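You operate a simulated robot arm through the tools that you are given. There is no shell and no other tool. Be economical: measure what you need, move in short steps, check, and stop when the job is done.

Carry out the task below with a simulated two-armed robot. There is one attempt and no reset: what you move stays moved.

## Task
Melt the milk drops in a pan on the warming plate.
Fine: pan and white tub stand on top of the tank bench; pan on the plate, tip the tub in, tub back to its spot, knob on till all is melted, knob off; the other tubs stay.

It is judged by the outcome, as a careful person would: the job done as asked, and still so three seconds after it is handed in. It fails if anything else is knocked over, pushed out of place, dropped, spilled or broken.

## Robot
Two 7-joint arms with fingered hands on one trunk, on a base that drives. Base frame: it is fixed to the floor where the robot stands at the start and does not move with it; the origin is under the middle of the robot, x ahead of it, y to its left, z up; the surface under the hand at the start is at about z = 880. Units: mm, rad, N and s.
The left shoulder is at the start at [70, 169, 1268], the right one opposite. With the tool pointing down near the work surface each hand reaches from about 100 to 680 mm from the robot's upright axis, wherever it stands, measured 20 degrees to its own side. Places, roughly: knob of the warming plate [400, 300, 900]; small pan [-1750, -1500, 750]; small pan (27x11x9 cm) [800, -100, 300]; warming plate [500, 400, 900]. Payload 3.4 kg a hand.
The tool frame of a hand sits at the grasp point between the pads (the TCP): z along the fingers, y along the line on which they close. The tips reach 23 mm beyond it. Largest opening 116 mm; the body of the gripper starts 65 mm behind the TCP. The gripper is a hand of 4 fingers: y runs from the thumb to the fingers, the wrist lies at [0, 0, -211] in the tool frame.
Orientation is that of the tool frame in the base frame, as [roll, pitch, yaw] about the fixed x, y, z axes, in that order (R = Rz(yaw) Ry(pitch) Rx(roll)). With the fingers straight down and closing along the base's y, the tool's x points along the base's -x, its y along +y and its z along -z.

## Interface
- The arms move only by the tool drive_tool. It takes "left_deltas", "right_deltas" or both (then of equal length, played together; a hand with none holds still); each is a list of rows, each a list of 6 numbers: the turn, a rotation vector about the base's x, y, z in rad, then the shift along the base's x, y, z in mm. In form: [[ax, ay, az, dx, dy, dz], ...]. A call has 1 to 10 rows; each row shifts and turns the commanded pose from where the row before left it. A row lasts 0.2 s, in which the tool goes at most 50 mm and 0.15 rad; a call with a longer step from one row to the next is refused whole. Where a pose cannot be reached the arm comes as near as it can. A force on the tool above 40 N (or 10 N above the force at the start of the call, whichever is more), or a blocked arm, ends the call early, and 0.2 s more pass. In this call time passes only in rows, and 0.2 s behind the last. It gives the time, the measured TCP pose, the force on the tool (base axes), the opening and the grip force at its end, in the units of the frame above (readings bear some noise), with the torque about the TCP (base axes, N m) and any sound that the robot's microphone picked up.
- Cameras (640 x 400 px; columns grow to the right, rows downward): "scene" is now at [134.3, -0.2, 1486]; the picture's right is [-0.01, -1.00, 0.00], its down [-0.68, 0.01, -0.74] and it looks along [0.74, -0.01, -0.68] (base axes); focal length 253 px, centre (320, 200). "left" rides on the left gripper at [-69, 1, -90] in its tool frame; the picture's right is [-0.01, -1.00, 0.00], its down [0.79, -0.01, -0.61] and it looks along [0.61, -0.01, 0.79] (tool axes); focal length 251 px, centre (320, 200). "right" rides on the right gripper at [68, 1, -90] in its tool frame; the picture's right is [-0.01, 1.00, 0.00], its down [-0.80, -0.01, -0.61] and it looks along [-0.61, -0.01, 0.80] (tool axes); focal length 251 px, centre (320, 200). There is no depth. A picture from a camera that has moved, and an enlarged one, comes with that camera's place and axes in the base frame and with its lens.
- grab_frame(camera): a new picture of that camera. No time passes.
- slide_trunk(by): slides the trunk up (or, below 0, down) by that many mm; the arms and the scene camera ride with it, the base frame stays. It gives what a move gives, with no picture.
- steer(legs): drives the robot by 1 to 6 legs, each [ahead, left, turn to the left] in mm, mm and rad, along the robot's own axes; the way and the turn of a leg run together, so that a leg with both is an arc; at most 1500 mm and 3.142 rad a leg. The arms and the cameras ride along, it lands a little off, and it stops where it bumps. It gives what a move gives.
- curl_fingers(finger1, finger2, finger3, thumb_bend, hand): sets how far each is bent, from 0 (flat) to 100 (curled in); at 30 the hand is open as for a grip, at 70 the pads meet at the TCP. One left out holds its place. A second passes; each finger stops where it meets its share of the squeeze, and holds until it gets a number again. It is the only way to open and close the hand. It gives what a move gives, with no picture; readings hold the bend of each and the force on the fingers (four entries, about 0 where the hand has none), thumb and palm.
- aim_head(pan, tilt): turns the head with the scene camera to pan (to the left, within 1.501 rad either way) and tilt (down, from -0.506 to 1.204), counted from straight ahead of the robot. It gives what a move gives.
- close_up(camera, box): a new picture of the part [left, top, right, bottom] of that camera's present view, enlarged. No time passes.
- close_job(): hands the job in; it is judged then, once.

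Work in short steps. Places have to be worked out from the pictures, the camera data and where the tool is seen: move nearer, look again, correct. Check each grasp and each placing, and mend what went wrong. You have 120 turns and 88 pictures in all, those below and enlarged ones among them. Open the grippers and draw the arms clear of the work before you hand the job in, unless the task says otherwise; then end with one line.

The tools are called after ">>>" as name(argument=value, ...) on one line, values as JSON. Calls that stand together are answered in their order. drive_tool: Moves the arms, as the interface text tells. Its arguments: {"type":"object","properties":{"left_deltas":{"type":"array"},"right_deltas":{"type":"array"}},"required":[]} The other tools are called the same way: slide_trunk (by) slides the trunk up or down; curl_fingers (finger1, finger2, finger3, thumb_bend, hand) moves the fingers one by one; steer (legs) drives the base; aim_head (pan, tilt) turns the head that bears the scene camera; grab_frame (camera) takes a picture; close_up (camera, box) takes an enlarged picture of a part of a camera's view; close_job () hands the job in.

At the start:

```text
time: 0.0
left_eef_pos: [538.9, 201.1, 1243.4]
left_tcp_rot: [3.141, 0.001, -3.141]
left_contact_force: [-0.2, 0.2, -0.6]
left_torque: [-0.01, -0.01, 0.03]
left_width: 116.0
left_gripper_force: 0.1
left_shape: jaw
left_bend: [30.0, 30.0, 30.0, 30.0]
left_finger forces: [0.0, 0.1, 0.1, 0.1, 0.0, 0.0]
right_eef_pos: [539.6, -176.2, 1237.5]
right_tcp_rot: [3.14, 0.0, -3.141]
right_contact_force: [0.2, 0.0, 0.2]
right_torque: [-0.03, 0.0, 0.01]
right_width: 116.0
right_gripper_force: 0.2
right_shape: jaw
right_bend: [30.0, 30.0, 30.0, 30.0]
right_finger forces: [0.0, 0.1, 0.1, 0.1, 0.0, 0.0]
trunk travel left (down, up): [-775.0, 165.0]
robot x, y, heading: [-0.7, -3.4, -0.002]
head pan, tilt: [-0.014, 0.744]
```

scene: 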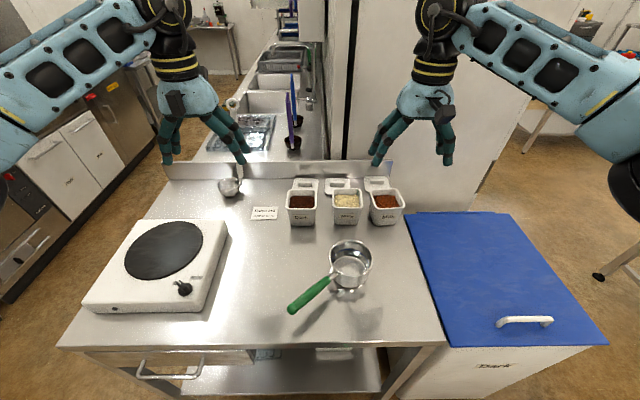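
right: 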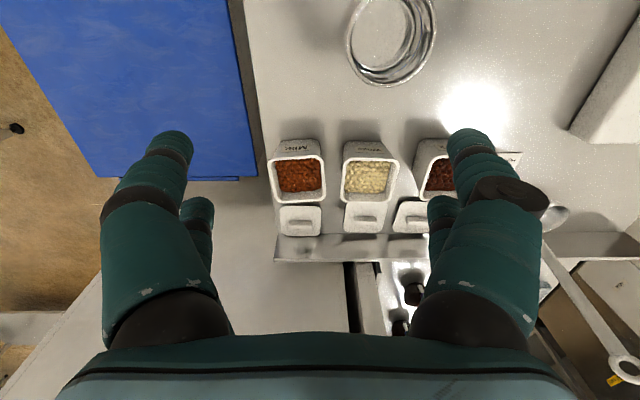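
left: 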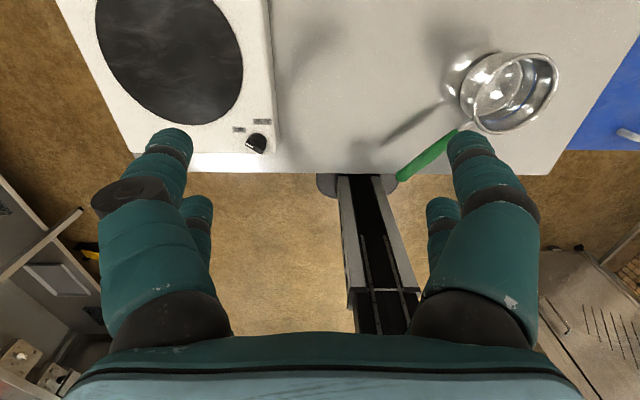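

The bench in front has a plate, a pan and three labelled tubs. I'll read the labels first, then look round for the "tank bench".

>>> close_up(camera="scene", box=[220, 160, 420, 310])

>>> close_up(camera="scene", box=[80, 200, 240, 320])

>>> aim_head(pan=-1.4, tilt=0.4)

>>> grab_frame(camera="scene")

```text
2.67 times, centred on (320, 235) of scene
camera zoom: at [134.3, -0.2, 1486.0], right [-0.01, -1.0, 0.0], down [-0.68, 0.01, -0.74], along [0.74, -0.01, -0.68], focal length 674 px, centre (320, 107)
```

zoom: 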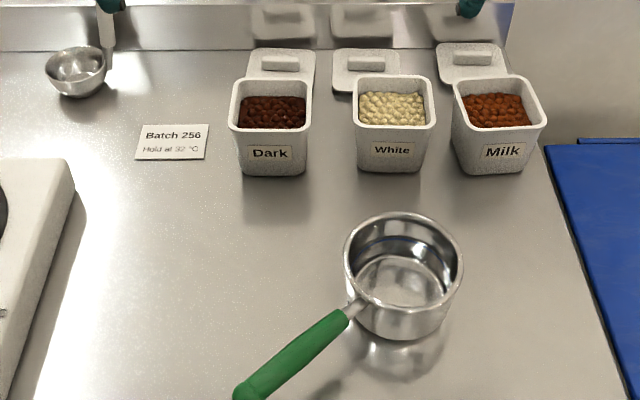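

```text
3.33 times, centred on (160, 260) of scene
camera zoom: at [134.3, -0.2, 1486.0], right [-0.01, -1.0, 0.0], down [-0.68, 0.01, -0.74], along [0.74, -0.01, -0.68], focal length 842 px, centre (853, 0)
```

zoom: 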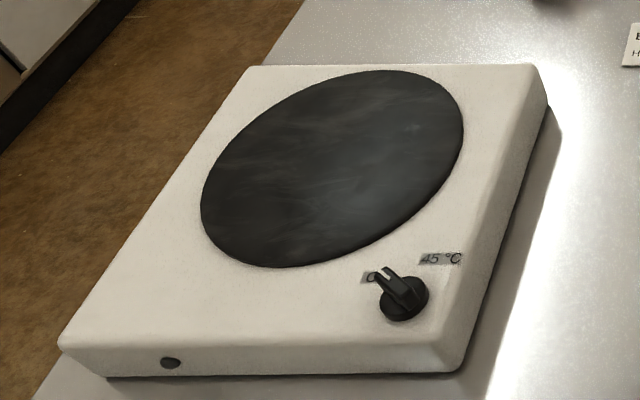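

```text
time: 1.5
left_eef_pos: [539.1, 201.6, 1244.6]
left_tcp_rot: [-3.141, 0.0, -3.141]
left_contact_force: [-0.7, -0.1, 0.1]
left_torque: [-0.01, 0.01, 0.01]
left_width: 115.8
left_gripper_force: 0.1
left_shape: jaw
left_bend: [30.0, 30.0, 30.0, 30.0]
left_finger forces: [0.0, 0.0, 0.0, 0.1, 0.0, 0.0]
right_eef_pos: [540.5, -176.8, 1237.3]
right_tcp_rot: [3.141, -0.001, -3.141]
right_contact_force: [-0.8, -0.2, 0.2]
right_torque: [-0.03, 0.02, 0.0]
right_width: 115.8
right_gripper_force: 0.0
right_shape: jaw
right_bend: [30.0, 30.0, 30.0, 30.0]
right_finger forces: [0.0, 0.0, 0.0, 0.0, 0.0, 0.1]
trunk travel left (down, up): [-775.0, 165.0]
robot x, y, heading: [-0.9, -1.7, 0.003]
head pan, tilt: [-1.4, 0.4]
```

```text
82 pictures are left
camera scene: at [67.0, -90.3, 1516.4], right [-0.99, -0.17, 0.0], down [-0.07, 0.38, -0.92], along [0.16, -0.91, -0.39], focal length 253 px, centre (320, 200)
```

scene: 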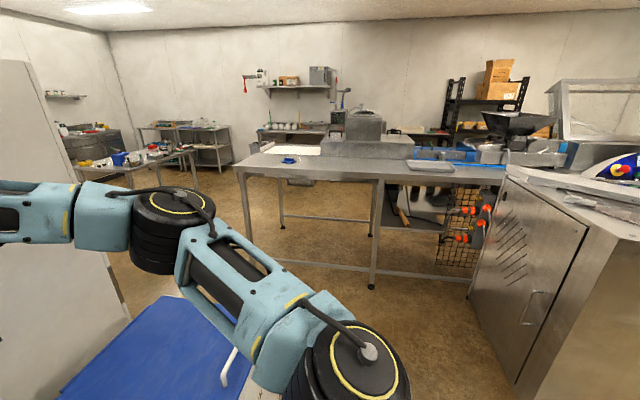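

Nothing decisive here yet; I look further right/behind and at the back by panning the other way and turning the base later if needed.

>>> close_up(camera="scene", box=[220, 60, 640, 320])

>>> aim_head(pan=1.4, tilt=0.4)

>>> grab_frame(camera="scene")

```text
1.52 times, centred on (430, 190) of scene
camera zoom: at [67.0, -90.3, 1516.4], right [-0.99, -0.17, 0.0], down [-0.07, 0.38, -0.92], along [0.16, -0.91, -0.39], focal length 385 px, centre (152, 215)
```

zoom: 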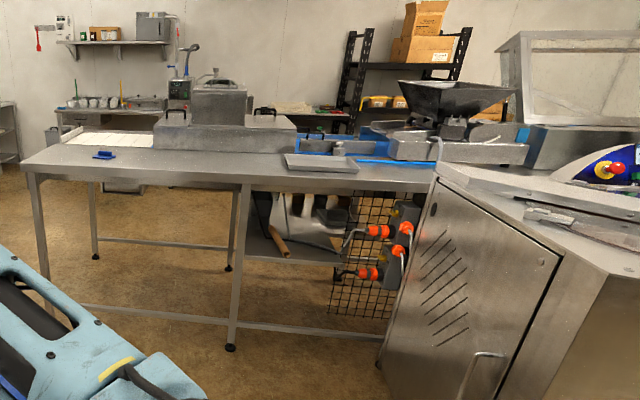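

```text
time: 4.0
left_eef_pos: [539.4, 201.7, 1245.1]
left_tcp_rot: [-3.141, 0.001, -3.141]
left_contact_force: [-0.6, 0.5, 0.0]
left_torque: [-0.03, -0.01, 0.0]
left_width: 116.0
left_gripper_force: 0.0
left_shape: jaw
left_bend: [30.0, 30.0, 30.0, 30.0]
left_finger forces: [0.0, 0.0, 0.1, 0.0, 0.0, 0.0]
right_eef_pos: [539.7, -176.9, 1237.2]
right_tcp_rot: [3.141, 0.0, -3.141]
right_contact_force: [0.0, -0.4, 0.6]
right_torque: [-0.01, 0.0, -0.02]
right_width: 115.8
right_gripper_force: 0.1
right_shape: jaw
right_bend: [30.0, 30.0, 30.0, 30.0]
right_finger forces: [0.1, 0.0, 0.0, 0.1, 0.0, 0.1]
trunk travel left (down, up): [-775.0, 165.0]
robot x, y, heading: [1.5, -2.4, 0.001]
head pan, tilt: [1.4, 0.4]
```

```text
80 pictures are left
camera scene: at [66.9, 92.3, 1516.5], right [0.99, -0.17, 0.0], down [-0.07, -0.38, -0.92], along [0.16, 0.91, -0.39], focal length 253 px, centre (320, 200)
```

scene: 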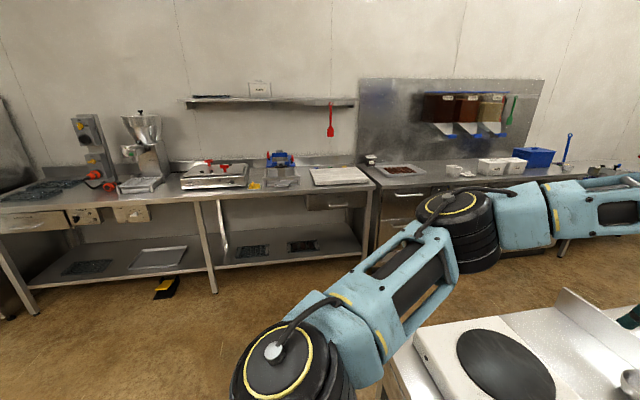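

No other pan seen yet. To settle which is the "tank bench" I back off a little, turn right and look at the rear.

>>> steer(legs=[[-150, 0, 0], [0, 0, -0.9]])

>>> aim_head(pan=-1.4, tilt=0.45)

>>> grab_frame(camera="scene")

```text
time: 7.7
left_eef_pos: [339.8, -300.9, 1243.6]
left_tcp_rot: [3.141, 0.0, 2.235]
left_contact_force: [0.1, 0.5, -0.8]
left_torque: [0.04, 0.01, -0.02]
left_width: 116.0
left_gripper_force: 0.1
left_shape: jaw
left_bend: [30.0, 30.0, 30.0, 30.0]
left_finger forces: [0.0, 0.0, 0.0, 0.1, 0.0, 0.0]
right_eef_pos: [44.7, -534.0, 1236.6]
right_tcp_rot: [3.141, 0.0, 2.236]
right_contact_force: [0.3, -0.1, -0.6]
right_torque: [0.01, 0.0, 0.04]
right_width: 115.9
right_gripper_force: 0.2
right_shape: jaw
right_bend: [30.0, 30.0, 30.0, 30.0]
right_finger forces: [0.0, 0.0, 0.0, 0.1, 0.0, 0.1]
trunk travel left (down, up): [-775.0, 165.0]
robot x, y, heading: [-149.8, -0.3, -0.907]
head pan, tilt: [1.4, 0.4]
```

```text
time: 10.2
left_eef_pos: [339.0, -300.0, 1243.8]
left_tcp_rot: [-3.141, -0.001, 2.235]
left_contact_force: [0.3, 0.0, -0.6]
left_torque: [0.0, 0.0, -0.02]
left_width: 115.9
left_gripper_force: 0.0
left_shape: jaw
left_bend: [30.0, 30.0, 30.0, 30.0]
left_finger forces: [0.1, 0.0, 0.1, 0.0, 0.0, 0.0]
right_eef_pos: [43.6, -532.9, 1237.7]
right_tcp_rot: [3.14, 0.0, 2.236]
right_contact_force: [0.3, 0.2, 0.2]
right_torque: [0.0, -0.01, 0.02]
right_width: 116.2
right_gripper_force: 0.0
right_shape: jaw
right_bend: [30.0, 30.0, 30.0, 30.0]
right_finger forces: [0.0, 0.0, 0.0, 0.0, 0.0, 0.0]
trunk travel left (down, up): [-775.0, 165.0]
robot x, y, heading: [-150.6, 0.9, -0.908]
head pan, tilt: [-1.4, 0.45]
```

```text
79 pictures are left
camera scene: at [-181.0, -106.9, 1511.8], right [-0.74, 0.67, 0.0], down [0.29, 0.32, -0.9], along [-0.6, -0.67, -0.44], focal length 253 px, centre (320, 200)
```

scene: 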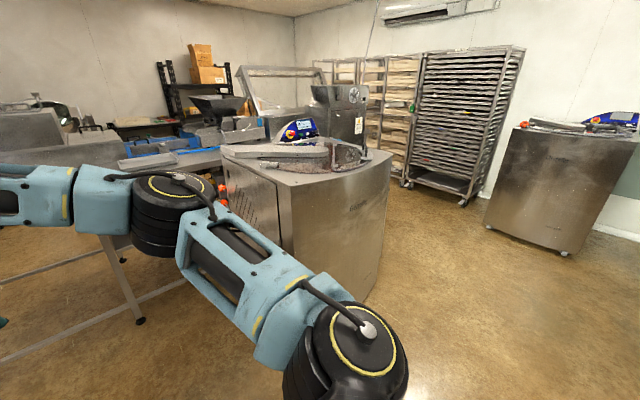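

I zoom where the listed second pan [-1750, -1500, 750] would project (around pixel 346,175).

>>> close_up(camera="scene", box=[200, 70, 420, 210])

```text
2.86 times, centred on (310, 140) of scene
camera zoom: at [-181.0, -106.9, 1511.8], right [-0.74, 0.67, 0.0], down [0.29, 0.32, -0.9], along [-0.6, -0.67, -0.44], focal length 722 px, centre (349, 371)
```

zoom: 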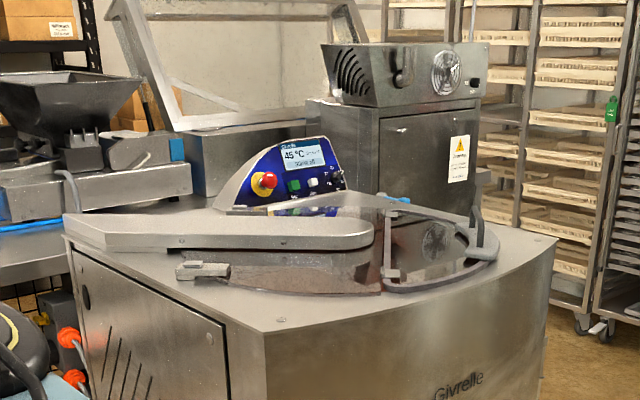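

The wall-side bench at the left has dispensing tanks above it; I check it for a pan and tub before deciding.

>>> steer(legs=[[0, 0, 0.9]])

>>> aim_head(pan=1.0, tilt=0.3)

>>> close_up(camera="scene", box=[120, 80, 440, 280])

```text
time: 12.9
left_eef_pos: [389.6, 196.0, 1244.4]
left_tcp_rot: [-3.141, -0.001, 3.133]
left_contact_force: [-0.3, 0.1, -0.1]
left_torque: [-0.01, -0.02, 0.0]
left_width: 115.8
left_gripper_force: 0.2
left_shape: jaw
left_bend: [30.0, 30.0, 30.0, 30.0]
left_finger forces: [0.1, 0.0, 0.0, 0.0, 0.0, 0.0]
right_eef_pos: [386.5, -181.1, 1236.8]
right_tcp_rot: [-3.141, -0.001, 3.133]
right_contact_force: [-0.3, 0.0, 0.3]
right_torque: [0.0, -0.02, 0.04]
right_width: 115.8
right_gripper_force: 0.1
right_shape: jaw
right_bend: [30.0, 30.0, 30.0, 30.0]
right_finger forces: [0.0, 0.0, 0.0, 0.0, 0.0, 0.0]
trunk travel left (down, up): [-775.0, 165.0]
robot x, y, heading: [-150.9, 0.9, -0.008]
head pan, tilt: [-1.4, 0.45]
```

```text
time: 15.1
left_eef_pos: [389.3, 196.2, 1245.3]
left_tcp_rot: [-3.141, 0.001, 3.134]
left_contact_force: [0.7, 0.0, 0.6]
left_torque: [0.02, -0.04, -0.02]
left_width: 115.9
left_gripper_force: 0.1
left_shape: jaw
left_bend: [30.0, 30.0, 30.0, 30.0]
left_finger forces: [0.0, 0.0, 0.0, 0.0, 0.1, 0.1]
right_eef_pos: [387.1, -181.4, 1237.1]
right_tcp_rot: [3.14, 0.0, 3.134]
right_contact_force: [0.5, 0.3, 0.1]
right_torque: [0.0, 0.01, -0.05]
right_width: 116.0
right_gripper_force: 0.0
right_shape: jaw
right_bend: [30.0, 30.0, 30.0, 30.0]
right_finger forces: [0.1, 0.1, 0.0, 0.1, 0.0, 0.0]
trunk travel left (down, up): [-775.0, 165.0]
robot x, y, heading: [-153.3, 2.0, -0.007]
head pan, tilt: [1.0, 0.3]
```

```text
2.00 times, centred on (280, 180) of scene
camera zoom: at [-49.0, 78.5, 1525.7], right [0.84, -0.55, 0.0], down [-0.16, -0.25, -0.96], along [0.52, 0.8, -0.3], focal length 505 px, centre (400, 240)
```

zoom: 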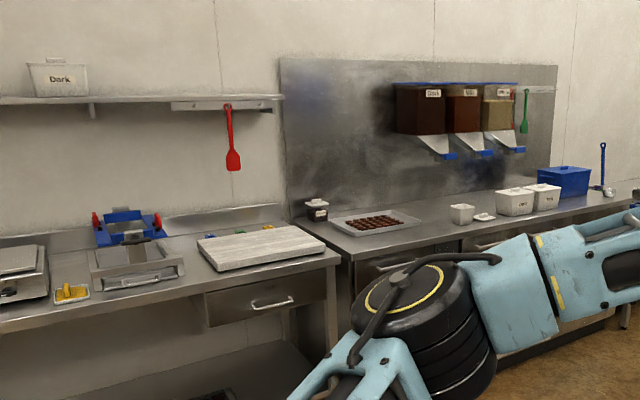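

The far bench has no pan, so the front bench (next to the tank) is the one: its pan and its "Milk" tub. I drive back to it and look straight down at clearances.

>>> steer(legs=[[150, 0, 0.007]])

>>> aim_head(pan=0.0, tilt=1.1)

>>> grab_frame(camera="scene")

```text
time: 16.5
left_eef_pos: [538.1, 199.5, 1245.4]
left_tcp_rot: [3.14, 0.001, 3.138]
left_contact_force: [-1.1, -0.1, -0.8]
left_torque: [0.02, -0.01, -0.03]
left_width: 116.0
left_gripper_force: 0.1
left_shape: jaw
left_bend: [30.0, 30.0, 30.0, 30.0]
left_finger forces: [0.0, 0.0, 0.0, 0.1, 0.1, 0.0]
right_eef_pos: [538.5, -178.5, 1238.3]
right_tcp_rot: [3.141, 0.001, 3.141]
right_contact_force: [-0.5, -0.7, -0.1]
right_torque: [0.0, 0.0, -0.01]
right_width: 116.1
right_gripper_force: 0.0
right_shape: jaw
right_bend: [30.0, 30.0, 30.0, 30.0]
right_finger forces: [0.1, 0.1, 0.1, 0.0, 0.1, 0.0]
trunk travel left (down, up): [-775.0, 165.0]
robot x, y, heading: [4.2, -6.2, 0.001]
head pan, tilt: [1.0, 0.3]
```

```text
time: 17.7
left_eef_pos: [540.5, 198.9, 1244.4]
left_tcp_rot: [3.141, -0.001, 3.14]
left_contact_force: [0.0, 0.9, 0.1]
left_torque: [0.0, 0.02, 0.0]
left_width: 115.7
left_gripper_force: 0.1
left_shape: jaw
left_bend: [30.0, 30.0, 30.0, 30.0]
left_finger forces: [0.0, 0.0, 0.0, 0.1, 0.0, 0.0]
right_eef_pos: [541.0, -178.1, 1236.6]
right_tcp_rot: [3.141, 0.0, 3.141]
right_contact_force: [-0.6, 0.7, 0.5]
right_torque: [0.04, -0.03, 0.01]
right_width: 115.9
right_gripper_force: 0.2
right_shape: jaw
right_bend: [30.0, 30.0, 30.0, 30.0]
right_finger forces: [0.1, 0.1, 0.0, 0.1, 0.0, 0.1]
trunk travel left (down, up): [-775.0, 165.0]
robot x, y, heading: [2.6, -0.4, -0.0]
head pan, tilt: [0.0, 1.1]
```

```text
76 pictures are left
camera scene: at [115.2, 0.0, 1459.7], right [0.0, -1.0, 0.0], down [-0.89, 0.0, -0.45], along [0.45, 0.0, -0.89], focal length 253 px, centre (320, 200)
```

scene: 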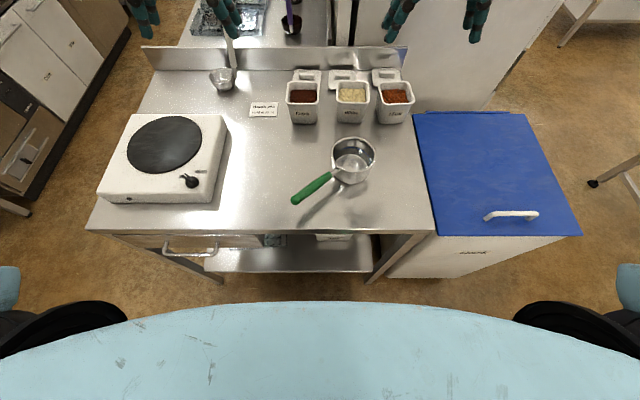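

Good view. I take enlarged views of the pan and tubs for measurement.

>>> close_up(camera="scene", box=[280, 120, 400, 220])

>>> close_up(camera="scene", box=[280, 60, 430, 135])

>>> close_up(camera="scene", box=[90, 100, 240, 215])

```text
4.00 times, centred on (340, 170) of scene
camera zoom: at [115.2, 0.0, 1459.7], right [0.0, -1.0, 0.0], down [-0.89, 0.0, -0.45], along [0.45, 0.0, -0.89], focal length 1010 px, centre (240, 320)
```

zoom: 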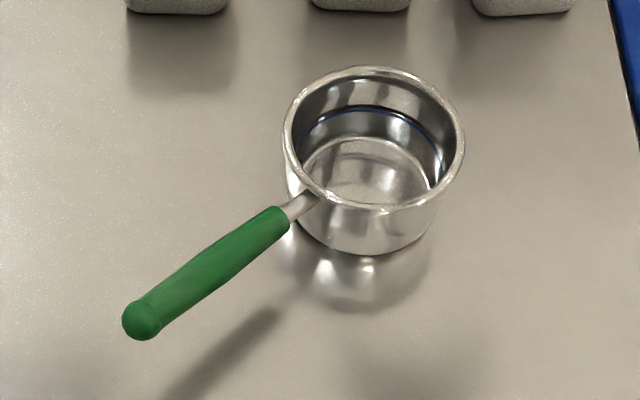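

```text
4.27 times, centred on (355, 98) of scene
camera zoom: at [115.2, 0.0, 1459.7], right [0.0, -1.0, 0.0], down [-0.89, 0.0, -0.45], along [0.45, 0.0, -0.89], focal length 1078 px, centre (171, 637)
```

zoom: 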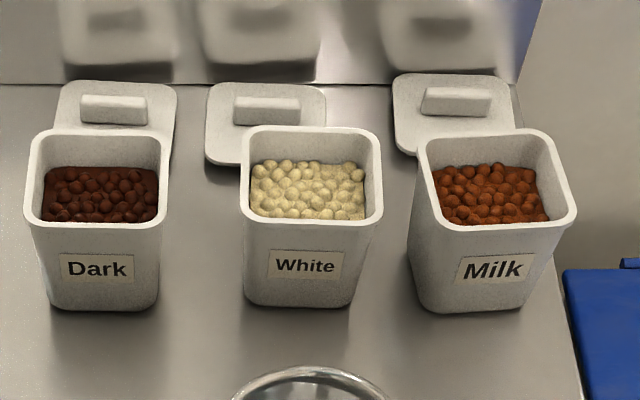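

```text
3.48 times, centred on (165, 158) of scene
camera zoom: at [115.2, 0.0, 1459.7], right [0.0, -1.0, 0.0], down [-0.89, 0.0, -0.45], along [0.45, 0.0, -0.89], focal length 878 px, centre (859, 348)
```

zoom: 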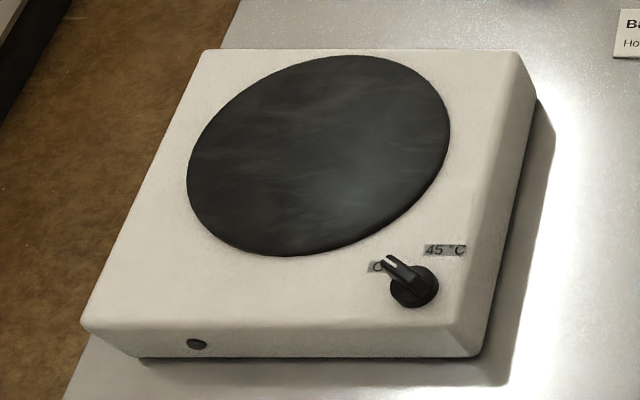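

Pan centre ≈ (505,-85), rim z≈940, handle running from (441,-24) to (368,54) at z≈945–962, i.e. 45° to front-left. I bring the left hand above the handle at (415,4), turned -45° about z, and shift the right hand aside.

>>> drive_tool(left_deltas=[[0, 0, -0.131, -21, -32.5, -20], [0, 0, -0.131, -21, -32.5, -20], [0, 0, -0.131, -21, -32.5, -20], [0, 0, -0.131, -21, -32.5, -20], [0, 0, -0.131, -21, -32.5, -20], [0, 0, -0.131, -21, -32.5, -20]], right_deltas=[[0, 0, 0, 0, -20, 0], [0, 0, 0, 0, -20, 0], [0, 0, 0, 0, -20, 0], [0, 0, 0, 0, -20, 0], [0, 0, 0, 0, -20, 0], [0, 0, 0, 0, -20, 0]])

>>> grab_frame(camera="left")

>>> grab_frame(camera="scene")

```text
time: 19.1
left_eef_pos: [414.3, 3.0, 1122.5]
left_tcp_rot: [3.142, 0.0, 2.354]
left_contact_force: [-0.3, 0.2, 0.5]
left_torque: [0.05, -0.06, -0.01]
left_width: 115.9
left_gripper_force: 0.0
left_shape: jaw
left_bend: [30.0, 30.0, 30.0, 30.0]
left_finger forces: [0.1, 0.1, 0.1, 0.1, 0.1, 0.0]
right_eef_pos: [541.4, -300.5, 1236.8]
right_tcp_rot: [3.14, -0.001, 3.141]
right_contact_force: [0.0, 0.3, 0.7]
right_torque: [0.02, 0.0, 0.01]
right_width: 115.8
right_gripper_force: 0.0
right_shape: jaw
right_bend: [30.0, 30.0, 30.0, 30.0]
right_finger forces: [0.0, 0.0, 0.0, 0.0, 0.1, 0.0]
trunk travel left (down, up): [-775.0, 165.0]
robot x, y, heading: [1.7, 3.3, -0.002]
head pan, tilt: [0.0, 1.1]
```

```text
72 pictures are left
camera left: at [462.5, -44.7, 1213.3], right [-0.7, -0.71, 0.0], down [-0.57, 0.56, 0.61], along [-0.43, 0.43, -0.79], focal length 251 px, centre (320, 200)
```

left: 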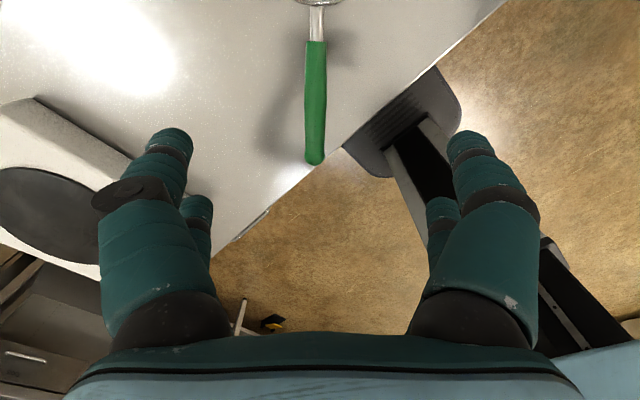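

```text
71 pictures are left
camera scene: at [115.0, -2.7, 1459.7], right [0.0, -1.0, 0.0], down [-0.89, 0.0, -0.45], along [0.45, 0.0, -0.89], focal length 253 px, centre (320, 200)
```

scene: 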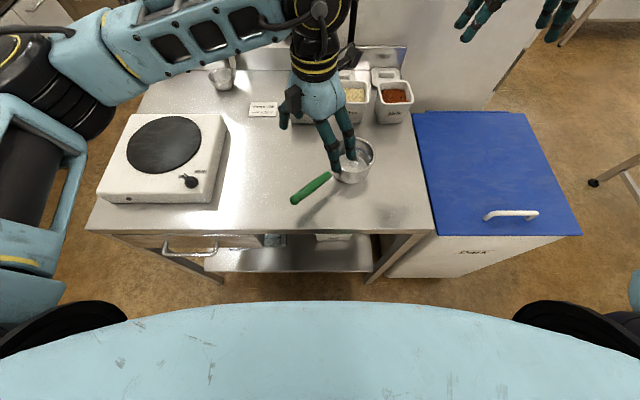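

Handle lies centred and aligned under the hand, ~5 mm off. I correct by (+4,+4) and descend to z≈948.

>>> drive_tool(left_deltas=[[0, 0, 0, 2, 2, -40], [0, 0, 0, 2, 2, -44], [0, 0, 0, 0, 0, -45], [0, 0, 0, 0, 0, -44]])

>>> grab_frame(camera="left")

>>> close_up(camera="scene", box=[240, 100, 420, 230])

```text
time: 20.1
left_eef_pos: [419.3, 9.7, 952.5]
left_tcp_rot: [-3.14, 0.0, 2.354]
left_contact_force: [-0.4, 0.5, 0.0]
left_torque: [-0.02, -0.01, -0.01]
left_width: 115.9
left_gripper_force: 0.1
left_shape: jaw
left_bend: [30.0, 30.0, 30.0, 30.0]
left_finger forces: [0.0, 0.0, 0.0, 0.0, 0.0, 0.0]
right_eef_pos: [541.8, -298.5, 1236.5]
right_tcp_rot: [3.141, 0.0, 3.14]
right_contact_force: [-0.1, 0.0, 0.8]
right_torque: [0.0, 0.0, -0.02]
right_width: 116.1
right_gripper_force: 0.0
right_shape: jaw
right_bend: [30.0, 30.0, 30.0, 30.0]
right_finger forces: [0.0, 0.0, 0.0, 0.0, 0.0, 0.0]
trunk travel left (down, up): [-775.0, 165.0]
robot x, y, heading: [3.5, 2.7, 0.003]
head pan, tilt: [0.0, 1.1]
```

```text
70 pictures are left
camera left: at [468.0, -38.3, 1043.0], right [-0.7, -0.71, 0.0], down [-0.57, 0.56, 0.61], along [-0.43, 0.43, -0.8], focal length 251 px, centre (320, 200)
```

left: 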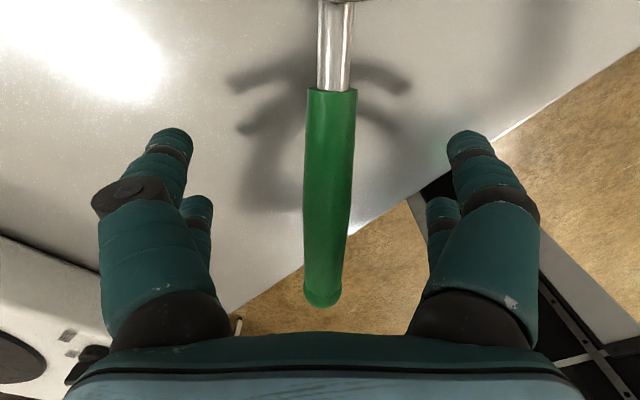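

```text
3.08 times, centred on (330, 165) of scene
camera zoom: at [115.8, 0.1, 1459.6], right [0.0, -1.0, 0.0], down [-0.89, 0.0, -0.45], along [0.45, 0.0, -0.89], focal length 777 px, centre (289, 308)
```

zoom: 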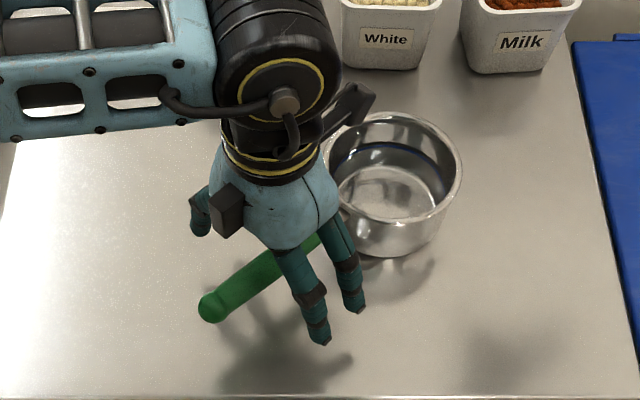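

Handle is ~4 mm off the mid plane and a touch low; I correct, then close.

>>> drive_tool(left_deltas=[[0, 0, 0, -3, -3, -9]])

>>> curl_fingers(hand="left", finger1=72, finger2=72, finger3=72, thumb_bend=72)

>>> grab_frame(camera="left")

```text
time: 20.5
left_eef_pos: [417.0, 6.3, 943.3]
left_tcp_rot: [-3.141, 0.001, 2.355]
left_contact_force: [-0.2, 0.3, -0.5]
left_torque: [0.03, 0.0, 0.02]
left_width: 115.6
left_gripper_force: 0.0
left_shape: jaw
left_bend: [30.0, 30.0, 30.0, 30.0]
left_finger forces: [0.0, 0.0, 0.0, 0.0, 0.0, 0.0]
right_eef_pos: [541.1, -298.6, 1236.7]
right_tcp_rot: [3.141, 0.001, 3.139]
right_contact_force: [-0.8, 0.3, -1.0]
right_torque: [-0.02, 0.04, 0.0]
right_width: 115.8
right_gripper_force: 0.1
right_shape: jaw
right_bend: [30.0, 30.0, 30.0, 30.0]
right_finger forces: [0.0, 0.1, 0.1, 0.0, 0.0, 0.0]
trunk travel left (down, up): [-775.0, 165.0]
robot x, y, heading: [0.1, 1.9, 0.001]
head pan, tilt: [0.0, 1.1]
```

```text
time: 21.5
left_eef_pos: [417.3, 5.2, 943.9]
left_tcp_rot: [-3.141, 0.0, 2.355]
left_contact_force: [0.0, -0.1, 0.1]
left_torque: [0.02, -0.01, -0.02]
left_width: 2.1
left_gripper_force: 2.5
left_shape: fingers
left_bend: [71.0, 71.0, 71.0, 70.0]
left_finger forces: [2.5, 0.4, 0.0, 0.0, 2.7, 0.1]
right_eef_pos: [541.4, -299.4, 1236.8]
right_tcp_rot: [-3.139, 0.0, 3.14]
right_contact_force: [0.3, 0.4, 0.6]
right_torque: [0.01, -0.02, 0.01]
right_width: 115.9
right_gripper_force: 0.1
right_shape: jaw
right_bend: [30.0, 30.0, 30.0, 30.0]
right_finger forces: [0.1, 0.0, 0.1, 0.0, 0.1, 0.0]
trunk travel left (down, up): [-775.0, 165.0]
robot x, y, heading: [-0.0, 1.4, 0.007]
head pan, tilt: [0.0, 1.1]
```

```text
68 pictures are left
camera left: at [465.3, -41.6, 1034.0], right [-0.7, -0.71, 0.0], down [-0.57, 0.56, 0.61], along [-0.43, 0.43, -0.79], focal length 251 px, centre (320, 200)
```

left: 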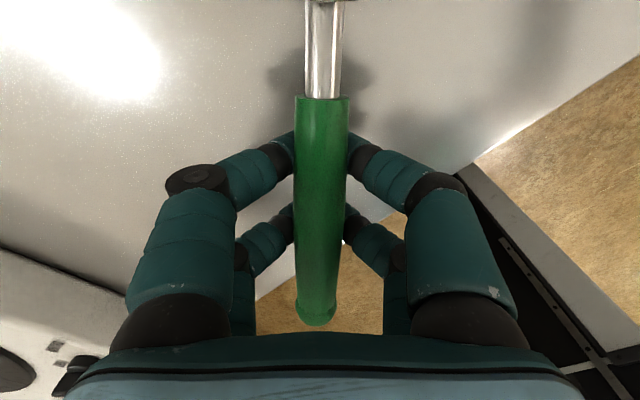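

The fingertips met beneath the handle (width 2 mm): the handle sits higher than I judged. Open, rise ~18 mm, close again.

>>> curl_fingers(hand="left", finger1=40, finger2=40, finger3=40, thumb_bend=40)

>>> drive_tool(left_deltas=[[0, 0, 0, 0, 0, 18]])

>>> curl_fingers(hand="left", finger1=72, finger2=72, finger3=72, thumb_bend=72)

>>> grab_frame(camera="left")

```text
time: 22.5
left_eef_pos: [415.9, 6.3, 943.8]
left_tcp_rot: [-3.141, -0.001, 2.354]
left_contact_force: [0.3, 0.9, 0.5]
left_torque: [0.03, 0.05, 0.02]
left_width: 87.3
left_gripper_force: 0.0
left_shape: fingers
left_bend: [40.0, 40.0, 40.0, 40.0]
left_finger forces: [0.1, 0.0, 0.1, 0.1, 0.1, 0.1]
right_eef_pos: [540.0, -298.7, 1238.1]
right_tcp_rot: [3.141, 0.001, 3.14]
right_contact_force: [0.1, 0.2, 0.0]
right_torque: [0.0, -0.01, 0.01]
right_width: 115.9
right_gripper_force: 0.1
right_shape: jaw
right_bend: [30.0, 30.0, 30.0, 30.0]
right_finger forces: [0.1, 0.0, 0.0, 0.0, 0.0, 0.0]
trunk travel left (down, up): [-775.0, 165.0]
robot x, y, heading: [0.5, 3.1, 0.004]
head pan, tilt: [0.0, 1.1]
```

```text
time: 22.9
left_eef_pos: [416.0, 6.4, 961.3]
left_tcp_rot: [3.141, 0.0, 2.355]
left_contact_force: [0.1, -0.2, 0.0]
left_torque: [0.02, 0.0, 0.0]
left_width: 87.4
left_gripper_force: 0.1
left_shape: fingers
left_bend: [40.0, 40.0, 40.0, 40.0]
left_finger forces: [0.0, 0.1, 0.1, 0.1, 0.1, 0.1]
right_eef_pos: [541.2, -299.7, 1237.8]
right_tcp_rot: [3.141, 0.0, 3.138]
right_contact_force: [-0.5, -0.3, -0.8]
right_torque: [0.02, -0.03, -0.02]
right_width: 115.8
right_gripper_force: 0.1
right_shape: jaw
right_bend: [30.0, 30.0, 30.0, 30.0]
right_finger forces: [0.0, 0.0, 0.0, 0.0, 0.0, 0.0]
trunk travel left (down, up): [-775.0, 165.0]
robot x, y, heading: [3.8, -4.9, -0.002]
head pan, tilt: [0.0, 1.1]
```

```text
time: 23.9
left_eef_pos: [414.4, 6.4, 961.7]
left_tcp_rot: [-3.141, 0.002, 2.355]
left_contact_force: [0.1, -0.1, -0.3]
left_torque: [-0.04, -0.04, -0.06]
left_width: 17.0
left_gripper_force: 13.2
left_shape: fingers
left_bend: [66.0, 67.0, 68.0, 66.0]
left_finger forces: [6.8, 6.1, 5.2, 0.0, 8.4, 0.0]
right_eef_pos: [541.3, -298.3, 1236.2]
right_tcp_rot: [-3.141, 0.0, 3.139]
right_contact_force: [-0.2, 0.4, -0.6]
right_torque: [0.01, 0.01, -0.02]
right_width: 116.0
right_gripper_force: 0.0
right_shape: jaw
right_bend: [30.0, 30.0, 30.0, 30.0]
right_finger forces: [0.0, 0.0, 0.1, 0.0, 0.1, 0.0]
trunk travel left (down, up): [-775.0, 165.0]
robot x, y, heading: [2.5, -1.0, -0.001]
head pan, tilt: [0.0, 1.1]
```

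```text
67 pictures are left
camera left: at [464.2, -41.2, 1051.6], right [-0.7, -0.71, 0.0], down [-0.57, 0.56, 0.61], along [-0.43, 0.43, -0.79], focal length 251 px, centre (320, 200)
```

left: 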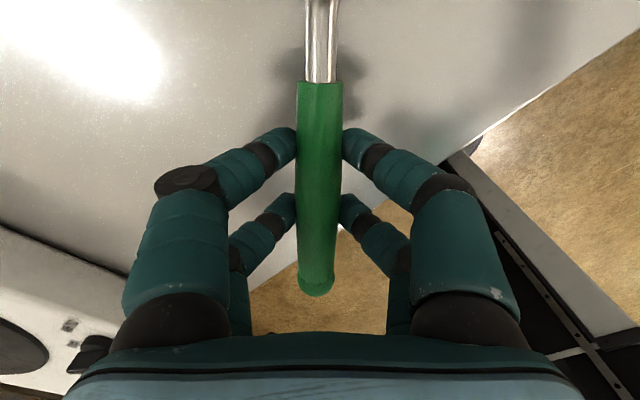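

Grip now holds: 17 mm, 13 N on all fingers. Small test lift.

>>> drive_tool(left_deltas=[[0, 0, 0, 0, 0, 10], [0, 0, 0, 0, 0, 15], [0, 0, 0, 0, 0, 15]])

>>> close_up(camera="scene", box=[240, 100, 420, 230])

```text
time: 24.7
left_eef_pos: [416.6, 4.9, 1000.2]
left_tcp_rot: [3.141, 0.001, 2.355]
left_contact_force: [0.5, 0.0, -1.5]
left_torque: [0.07, 0.05, -0.02]
left_width: 17.2
left_gripper_force: 10.0
left_shape: fingers
left_bend: [66.0, 70.0, 71.0, 66.0]
left_finger forces: [7.0, 3.0, 2.5, 0.0, 7.7, 0.2]
right_eef_pos: [542.0, -300.7, 1237.0]
right_tcp_rot: [-3.141, 0.0, 3.139]
right_contact_force: [0.2, -0.2, -0.3]
right_torque: [0.0, -0.01, -0.01]
right_width: 115.7
right_gripper_force: 0.0
right_shape: jaw
right_bend: [30.0, 30.0, 30.0, 30.0]
right_finger forces: [0.0, 0.1, 0.1, 0.0, 0.1, 0.0]
trunk travel left (down, up): [-775.0, 165.0]
robot x, y, heading: [1.3, -2.5, -0.003]
head pan, tilt: [0.0, 1.1]
```

```text
3.08 times, centred on (330, 165) of scene
camera zoom: at [115.4, -0.3, 1459.6], right [0.0, -1.0, 0.0], down [-0.89, 0.0, -0.45], along [0.45, 0.0, -0.89], focal length 777 px, centre (289, 308)
```

zoom: 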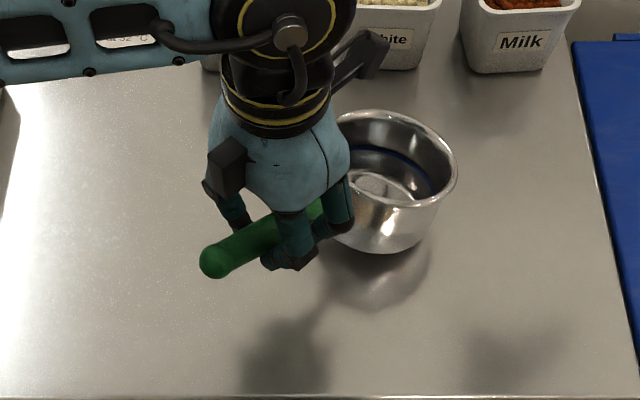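

The pan pivots down in the pinch (two fingers slipped under). I set it back down and take a power grip: palm lower over the handle, fingers curled under it.

>>> drive_tool(left_deltas=[[0, 0, 0, 0, 0, -14], [0, 0, 0, 0, 0, -14], [0, 0, 0, 0, 0, -11]])

>>> curl_fingers(hand="left", finger1=42, finger2=42, finger3=42, thumb_bend=42)

>>> drive_tool(left_deltas=[[0, 0, 0, 3, -3, -14], [0, 0, 0, 3, -3, -14], [0, 0, 0, 3, -3, -12]])

>>> grab_frame(camera="left")

```text
time: 25.5
left_eef_pos: [415.9, 4.5, 960.6]
left_tcp_rot: [3.141, -0.001, 2.354]
left_contact_force: [-0.3, 1.2, -0.2]
left_torque: [-0.07, -0.03, -0.04]
left_width: 12.9
left_gripper_force: 8.3
left_shape: fingers
left_bend: [69.0, 70.0, 70.0, 68.0]
left_finger forces: [4.7, 3.6, 2.9, 0.0, 5.1, 0.0]
right_eef_pos: [541.6, -299.2, 1236.3]
right_tcp_rot: [3.14, 0.001, 3.139]
right_contact_force: [-0.8, 0.3, -0.8]
right_torque: [-0.02, 0.01, -0.03]
right_width: 116.1
right_gripper_force: 0.0
right_shape: jaw
right_bend: [30.0, 30.0, 30.0, 30.0]
right_finger forces: [0.0, 0.0, 0.0, 0.1, 0.0, 0.0]
trunk travel left (down, up): [-775.0, 165.0]
robot x, y, heading: [1.9, -1.8, -0.002]
head pan, tilt: [0.0, 1.1]
```

```text
time: 26.5
left_eef_pos: [416.4, 4.7, 960.3]
left_tcp_rot: [3.141, 0.0, 2.356]
left_contact_force: [-0.3, -1.0, -0.1]
left_torque: [0.01, 0.0, -0.03]
left_width: 81.6
left_gripper_force: 0.0
left_shape: fingers
left_bend: [42.0, 42.0, 42.0, 42.0]
left_finger forces: [0.0, 0.0, 0.1, 0.0, 0.0, 0.0]
right_eef_pos: [541.5, -299.4, 1236.7]
right_tcp_rot: [-3.141, 0.0, -3.142]
right_contact_force: [-0.2, -0.1, -0.2]
right_torque: [-0.01, 0.0, 0.02]
right_width: 115.9
right_gripper_force: 0.0
right_shape: jaw
right_bend: [30.0, 30.0, 30.0, 30.0]
right_finger forces: [0.0, 0.1, 0.0, 0.0, 0.0, 0.1]
trunk travel left (down, up): [-775.0, 165.0]
robot x, y, heading: [-0.8, 0.4, 0.001]
head pan, tilt: [0.0, 1.1]
```

```text
time: 27.3
left_eef_pos: [424.2, -3.9, 920.7]
left_tcp_rot: [-3.14, -0.001, 2.354]
left_contact_force: [-1.3, 0.2, 0.1]
left_torque: [0.03, 0.02, -0.02]
left_width: 81.3
left_gripper_force: 0.1
left_shape: fingers
left_bend: [42.0, 42.0, 42.0, 42.0]
left_finger forces: [0.1, 0.0, 0.0, 0.1, 0.0, 0.1]
right_eef_pos: [541.2, -299.7, 1237.5]
right_tcp_rot: [3.14, 0.0, 3.139]
right_contact_force: [-0.8, -0.4, -1.5]
right_torque: [-0.02, -0.01, -0.03]
right_width: 116.0
right_gripper_force: 0.1
right_shape: jaw
right_bend: [30.0, 30.0, 30.0, 30.0]
right_finger forces: [0.0, 0.1, 0.0, 0.0, 0.1, 0.0]
trunk travel left (down, up): [-775.0, 165.0]
robot x, y, heading: [-1.0, -0.7, 0.002]
head pan, tilt: [0.0, 1.1]
```

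```text
65 pictures are left
camera left: at [472.7, -51.8, 1012.6], right [-0.7, -0.71, 0.0], down [-0.57, 0.56, 0.61], along [-0.43, 0.43, -0.8], focal length 251 px, centre (320, 200)
```

left: 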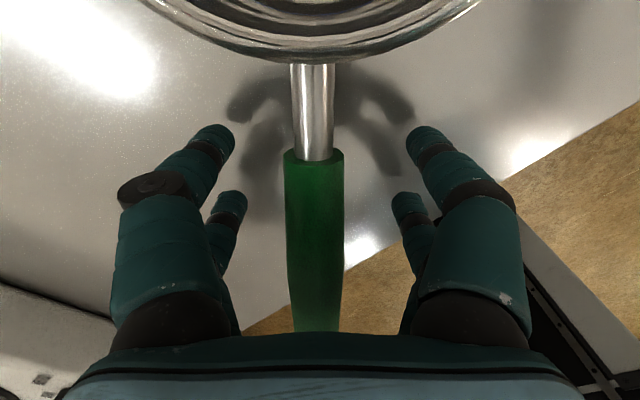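

Handle lies deep in the hand, pan rim clear. I curl all digits in fully.

>>> curl_fingers(hand="left", finger1=100, finger2=100, finger3=100, thumb_bend=100)

>>> grab_frame(camera="left")

```text
time: 28.3
left_eef_pos: [424.4, -5.1, 922.0]
left_tcp_rot: [3.141, 0.0, 2.354]
left_contact_force: [-0.6, 0.0, 0.4]
left_torque: [-0.01, 0.08, -0.02]
left_width: 1.6
left_gripper_force: 0.1
left_shape: fingers
left_bend: [76.0, 75.0, 75.0, 93.0]
left_finger forces: [0.0, 0.4, 0.0, 0.1, 0.3, 0.0]
right_eef_pos: [540.7, -298.6, 1237.0]
right_tcp_rot: [-3.141, -0.001, 3.14]
right_contact_force: [-0.8, 0.0, 0.0]
right_torque: [-0.02, -0.01, 0.02]
right_width: 115.8
right_gripper_force: 0.0
right_shape: jaw
right_bend: [30.0, 30.0, 30.0, 30.0]
right_finger forces: [0.0, 0.0, 0.0, 0.0, 0.0, 0.1]
trunk travel left (down, up): [-775.0, 165.0]
robot x, y, heading: [6.4, -1.8, 0.001]
head pan, tilt: [0.0, 1.1]
```

```text
64 pictures are left
camera left: at [472.7, -51.7, 1012.7], right [-0.7, -0.71, 0.0], down [-0.57, 0.56, 0.61], along [-0.43, 0.43, -0.79], focal length 251 px, centre (320, 200)
```

left: 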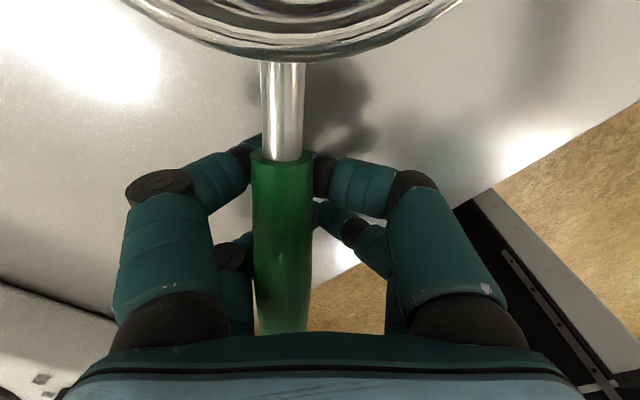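

The cage is loose (no force). The earlier pinch was below the handle's centre, so I retry a pinch higher (z≈970), nearer the pan.

>>> curl_fingers(hand="left", finger1=42, finger2=42, finger3=42, thumb_bend=42)

>>> drive_tool(left_deltas=[[0, 0, 0, 2, 3, 16], [0, 0, 0, 2, 3, 16], [0, 0, 0, 0, 0, 16]])

>>> curl_fingers(hand="left", finger1=75, finger2=75, finger3=75, thumb_bend=75)

>>> grab_frame(camera="left")

```text
time: 29.3
left_eef_pos: [423.7, -3.2, 922.3]
left_tcp_rot: [-3.141, 0.0, 2.355]
left_contact_force: [0.1, -0.4, -0.2]
left_torque: [0.02, -0.01, -0.01]
left_width: 81.2
left_gripper_force: 0.0
left_shape: fingers
left_bend: [42.0, 42.0, 42.0, 42.0]
left_finger forces: [0.1, 0.1, 0.1, 0.0, 0.0, 0.1]
right_eef_pos: [540.6, -298.5, 1236.9]
right_tcp_rot: [3.141, 0.001, 3.14]
right_contact_force: [0.3, 0.4, 0.3]
right_torque: [-0.02, 0.03, -0.03]
right_width: 115.6
right_gripper_force: 0.0
right_shape: jaw
right_bend: [30.0, 30.0, 30.0, 30.0]
right_finger forces: [0.1, 0.0, 0.0, 0.0, 0.0, 0.0]
trunk travel left (down, up): [-775.0, 165.0]
robot x, y, heading: [-0.1, -0.6, 0.003]
head pan, tilt: [0.0, 1.1]
```

```text
time: 30.1
left_eef_pos: [426.7, 1.9, 969.8]
left_tcp_rot: [3.141, 0.0, 2.355]
left_contact_force: [-0.3, 0.3, 0.0]
left_torque: [0.02, 0.03, 0.02]
left_width: 81.5
left_gripper_force: 0.1
left_shape: fingers
left_bend: [42.0, 42.0, 42.0, 42.0]
left_finger forces: [0.1, 0.0, 0.1, 0.0, 0.1, 0.0]
right_eef_pos: [541.2, -299.5, 1237.7]
right_tcp_rot: [3.14, 0.001, 3.141]
right_contact_force: [-0.4, 0.1, -0.4]
right_torque: [-0.01, 0.02, 0.02]
right_width: 115.8
right_gripper_force: 0.0
right_shape: jaw
right_bend: [30.0, 30.0, 30.0, 30.0]
right_finger forces: [0.0, 0.1, 0.0, 0.0, 0.1, 0.0]
trunk travel left (down, up): [-775.0, 165.0]
robot x, y, heading: [1.2, -3.6, -0.004]
head pan, tilt: [0.0, 1.1]
```

```text
time: 31.1
left_eef_pos: [426.4, 2.7, 970.4]
left_tcp_rot: [-3.141, 0.0, 2.354]
left_contact_force: [0.0, -0.1, -0.4]
left_torque: [-0.04, -0.05, -0.07]
left_width: 11.5
left_gripper_force: 14.6
left_shape: fingers
left_bend: [70.0, 67.0, 69.0, 68.0]
left_finger forces: [6.1, 8.2, 6.3, 0.0, 8.1, 0.0]
right_eef_pos: [541.0, -299.3, 1237.2]
right_tcp_rot: [3.142, 0.001, 3.141]
right_contact_force: [0.1, 0.3, 0.0]
right_torque: [0.0, -0.03, 0.02]
right_width: 115.6
right_gripper_force: 0.1
right_shape: jaw
right_bend: [30.0, 30.0, 30.0, 30.0]
right_finger forces: [0.1, 0.1, 0.1, 0.0, 0.1, 0.0]
trunk travel left (down, up): [-775.0, 165.0]
robot x, y, heading: [0.7, -1.6, -0.001]
head pan, tilt: [0.0, 1.1]
```

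```text
63 pictures are left
camera left: at [475.4, -45.5, 1060.2], right [-0.7, -0.71, 0.0], down [-0.57, 0.56, 0.61], along [-0.43, 0.43, -0.79], focal length 251 px, centre (320, 200)
```

left: 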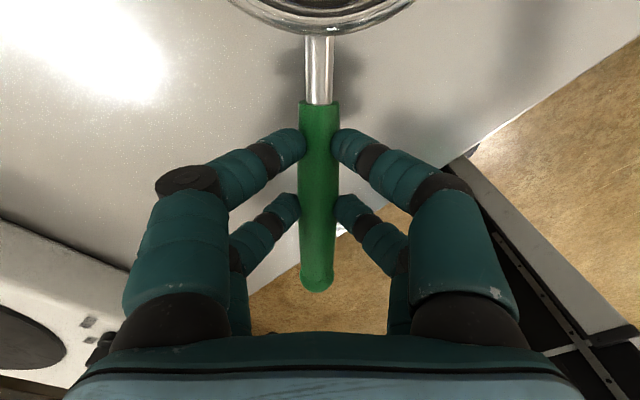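

Pinch torque is limited, so I try a hook grip: hand low, three fingers curled fully under the handle toward the palm first, then thumb.

>>> curl_fingers(hand="left", finger1=42, finger2=42, finger3=42, thumb_bend=42)

>>> drive_tool(left_deltas=[[0, 0, 0, 2, -2, -18], [0, 0, 0, 2, -2, -18], [0, 0, 0, 0, 0, -18]])

>>> curl_fingers(hand="left", finger1=100, finger2=100, finger3=100, thumb_bend=42)

>>> grab_frame(camera="left")

```text
time: 32.1
left_eef_pos: [426.2, 1.7, 969.1]
left_tcp_rot: [3.141, 0.0, 2.354]
left_contact_force: [-0.4, 0.0, -0.4]
left_torque: [-0.01, -0.01, 0.01]
left_width: 81.3
left_gripper_force: 0.0
left_shape: fingers
left_bend: [42.0, 42.0, 42.0, 42.0]
left_finger forces: [0.0, 0.0, 0.0, 0.0, 0.0, 0.0]
right_eef_pos: [541.5, -299.3, 1236.2]
right_tcp_rot: [-3.141, -0.001, 3.139]
right_contact_force: [0.3, 0.2, 0.0]
right_torque: [-0.05, 0.01, 0.04]
right_width: 115.8
right_gripper_force: 0.1
right_shape: jaw
right_bend: [30.0, 30.0, 30.0, 30.0]
right_finger forces: [0.0, 0.0, 0.0, 0.0, 0.1, 0.0]
trunk travel left (down, up): [-775.0, 165.0]
robot x, y, heading: [0.5, -2.0, -0.001]
head pan, tilt: [0.0, 1.1]
```

```text
time: 32.9
left_eef_pos: [432.4, -4.0, 916.7]
left_tcp_rot: [-3.142, 0.001, 2.356]
left_contact_force: [-1.0, 0.1, -0.3]
left_torque: [-0.01, -0.03, -0.01]
left_width: 81.5
left_gripper_force: 0.0
left_shape: fingers
left_bend: [42.0, 42.0, 42.0, 42.0]
left_finger forces: [0.0, 0.0, 0.0, 0.1, 0.0, 0.1]
right_eef_pos: [539.9, -299.5, 1237.0]
right_tcp_rot: [3.14, 0.001, 3.14]
right_contact_force: [-0.6, 0.8, 0.7]
right_torque: [0.01, 0.0, -0.02]
right_width: 115.8
right_gripper_force: 0.1
right_shape: jaw
right_bend: [30.0, 30.0, 30.0, 30.0]
right_finger forces: [0.0, 0.1, 0.0, 0.0, 0.1, 0.1]
trunk travel left (down, up): [-775.0, 165.0]
robot x, y, heading: [-0.0, -0.4, -0.002]
head pan, tilt: [0.0, 1.1]
```

```text
time: 33.9
left_eef_pos: [432.8, -1.3, 914.8]
left_tcp_rot: [-3.14, 0.0, 2.355]
left_contact_force: [0.6, -0.1, -1.6]
left_torque: [0.07, 0.0, 0.02]
left_width: 41.9
left_gripper_force: 1.3
left_shape: fingers
left_bend: [99.0, 75.0, 75.0, 42.0]
left_finger forces: [1.6, 0.0, 0.0, 0.0, 0.1, 0.0]
right_eef_pos: [541.1, -298.1, 1235.7]
right_tcp_rot: [-3.141, 0.001, 3.14]
right_contact_force: [-0.4, -0.4, -0.6]
right_torque: [0.01, -0.05, 0.0]
right_width: 115.8
right_gripper_force: 0.1
right_shape: jaw
right_bend: [30.0, 30.0, 30.0, 30.0]
right_finger forces: [0.1, 0.0, 0.0, 0.1, 0.0, 0.0]
trunk travel left (down, up): [-775.0, 165.0]
robot x, y, heading: [-0.2, 1.0, -0.003]
head pan, tilt: [0.0, 1.1]
```

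```text
62 pictures are left
camera left: at [481.7, -50.7, 1006.4], right [-0.7, -0.71, 0.0], down [-0.57, 0.56, 0.61], along [-0.43, 0.43, -0.79], focal length 251 px, centre (320, 200)
```

left: 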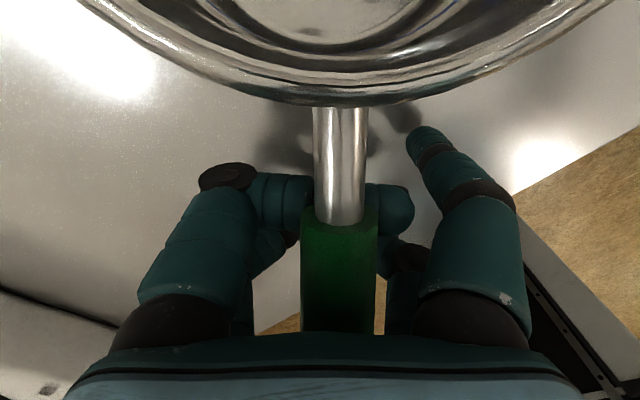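

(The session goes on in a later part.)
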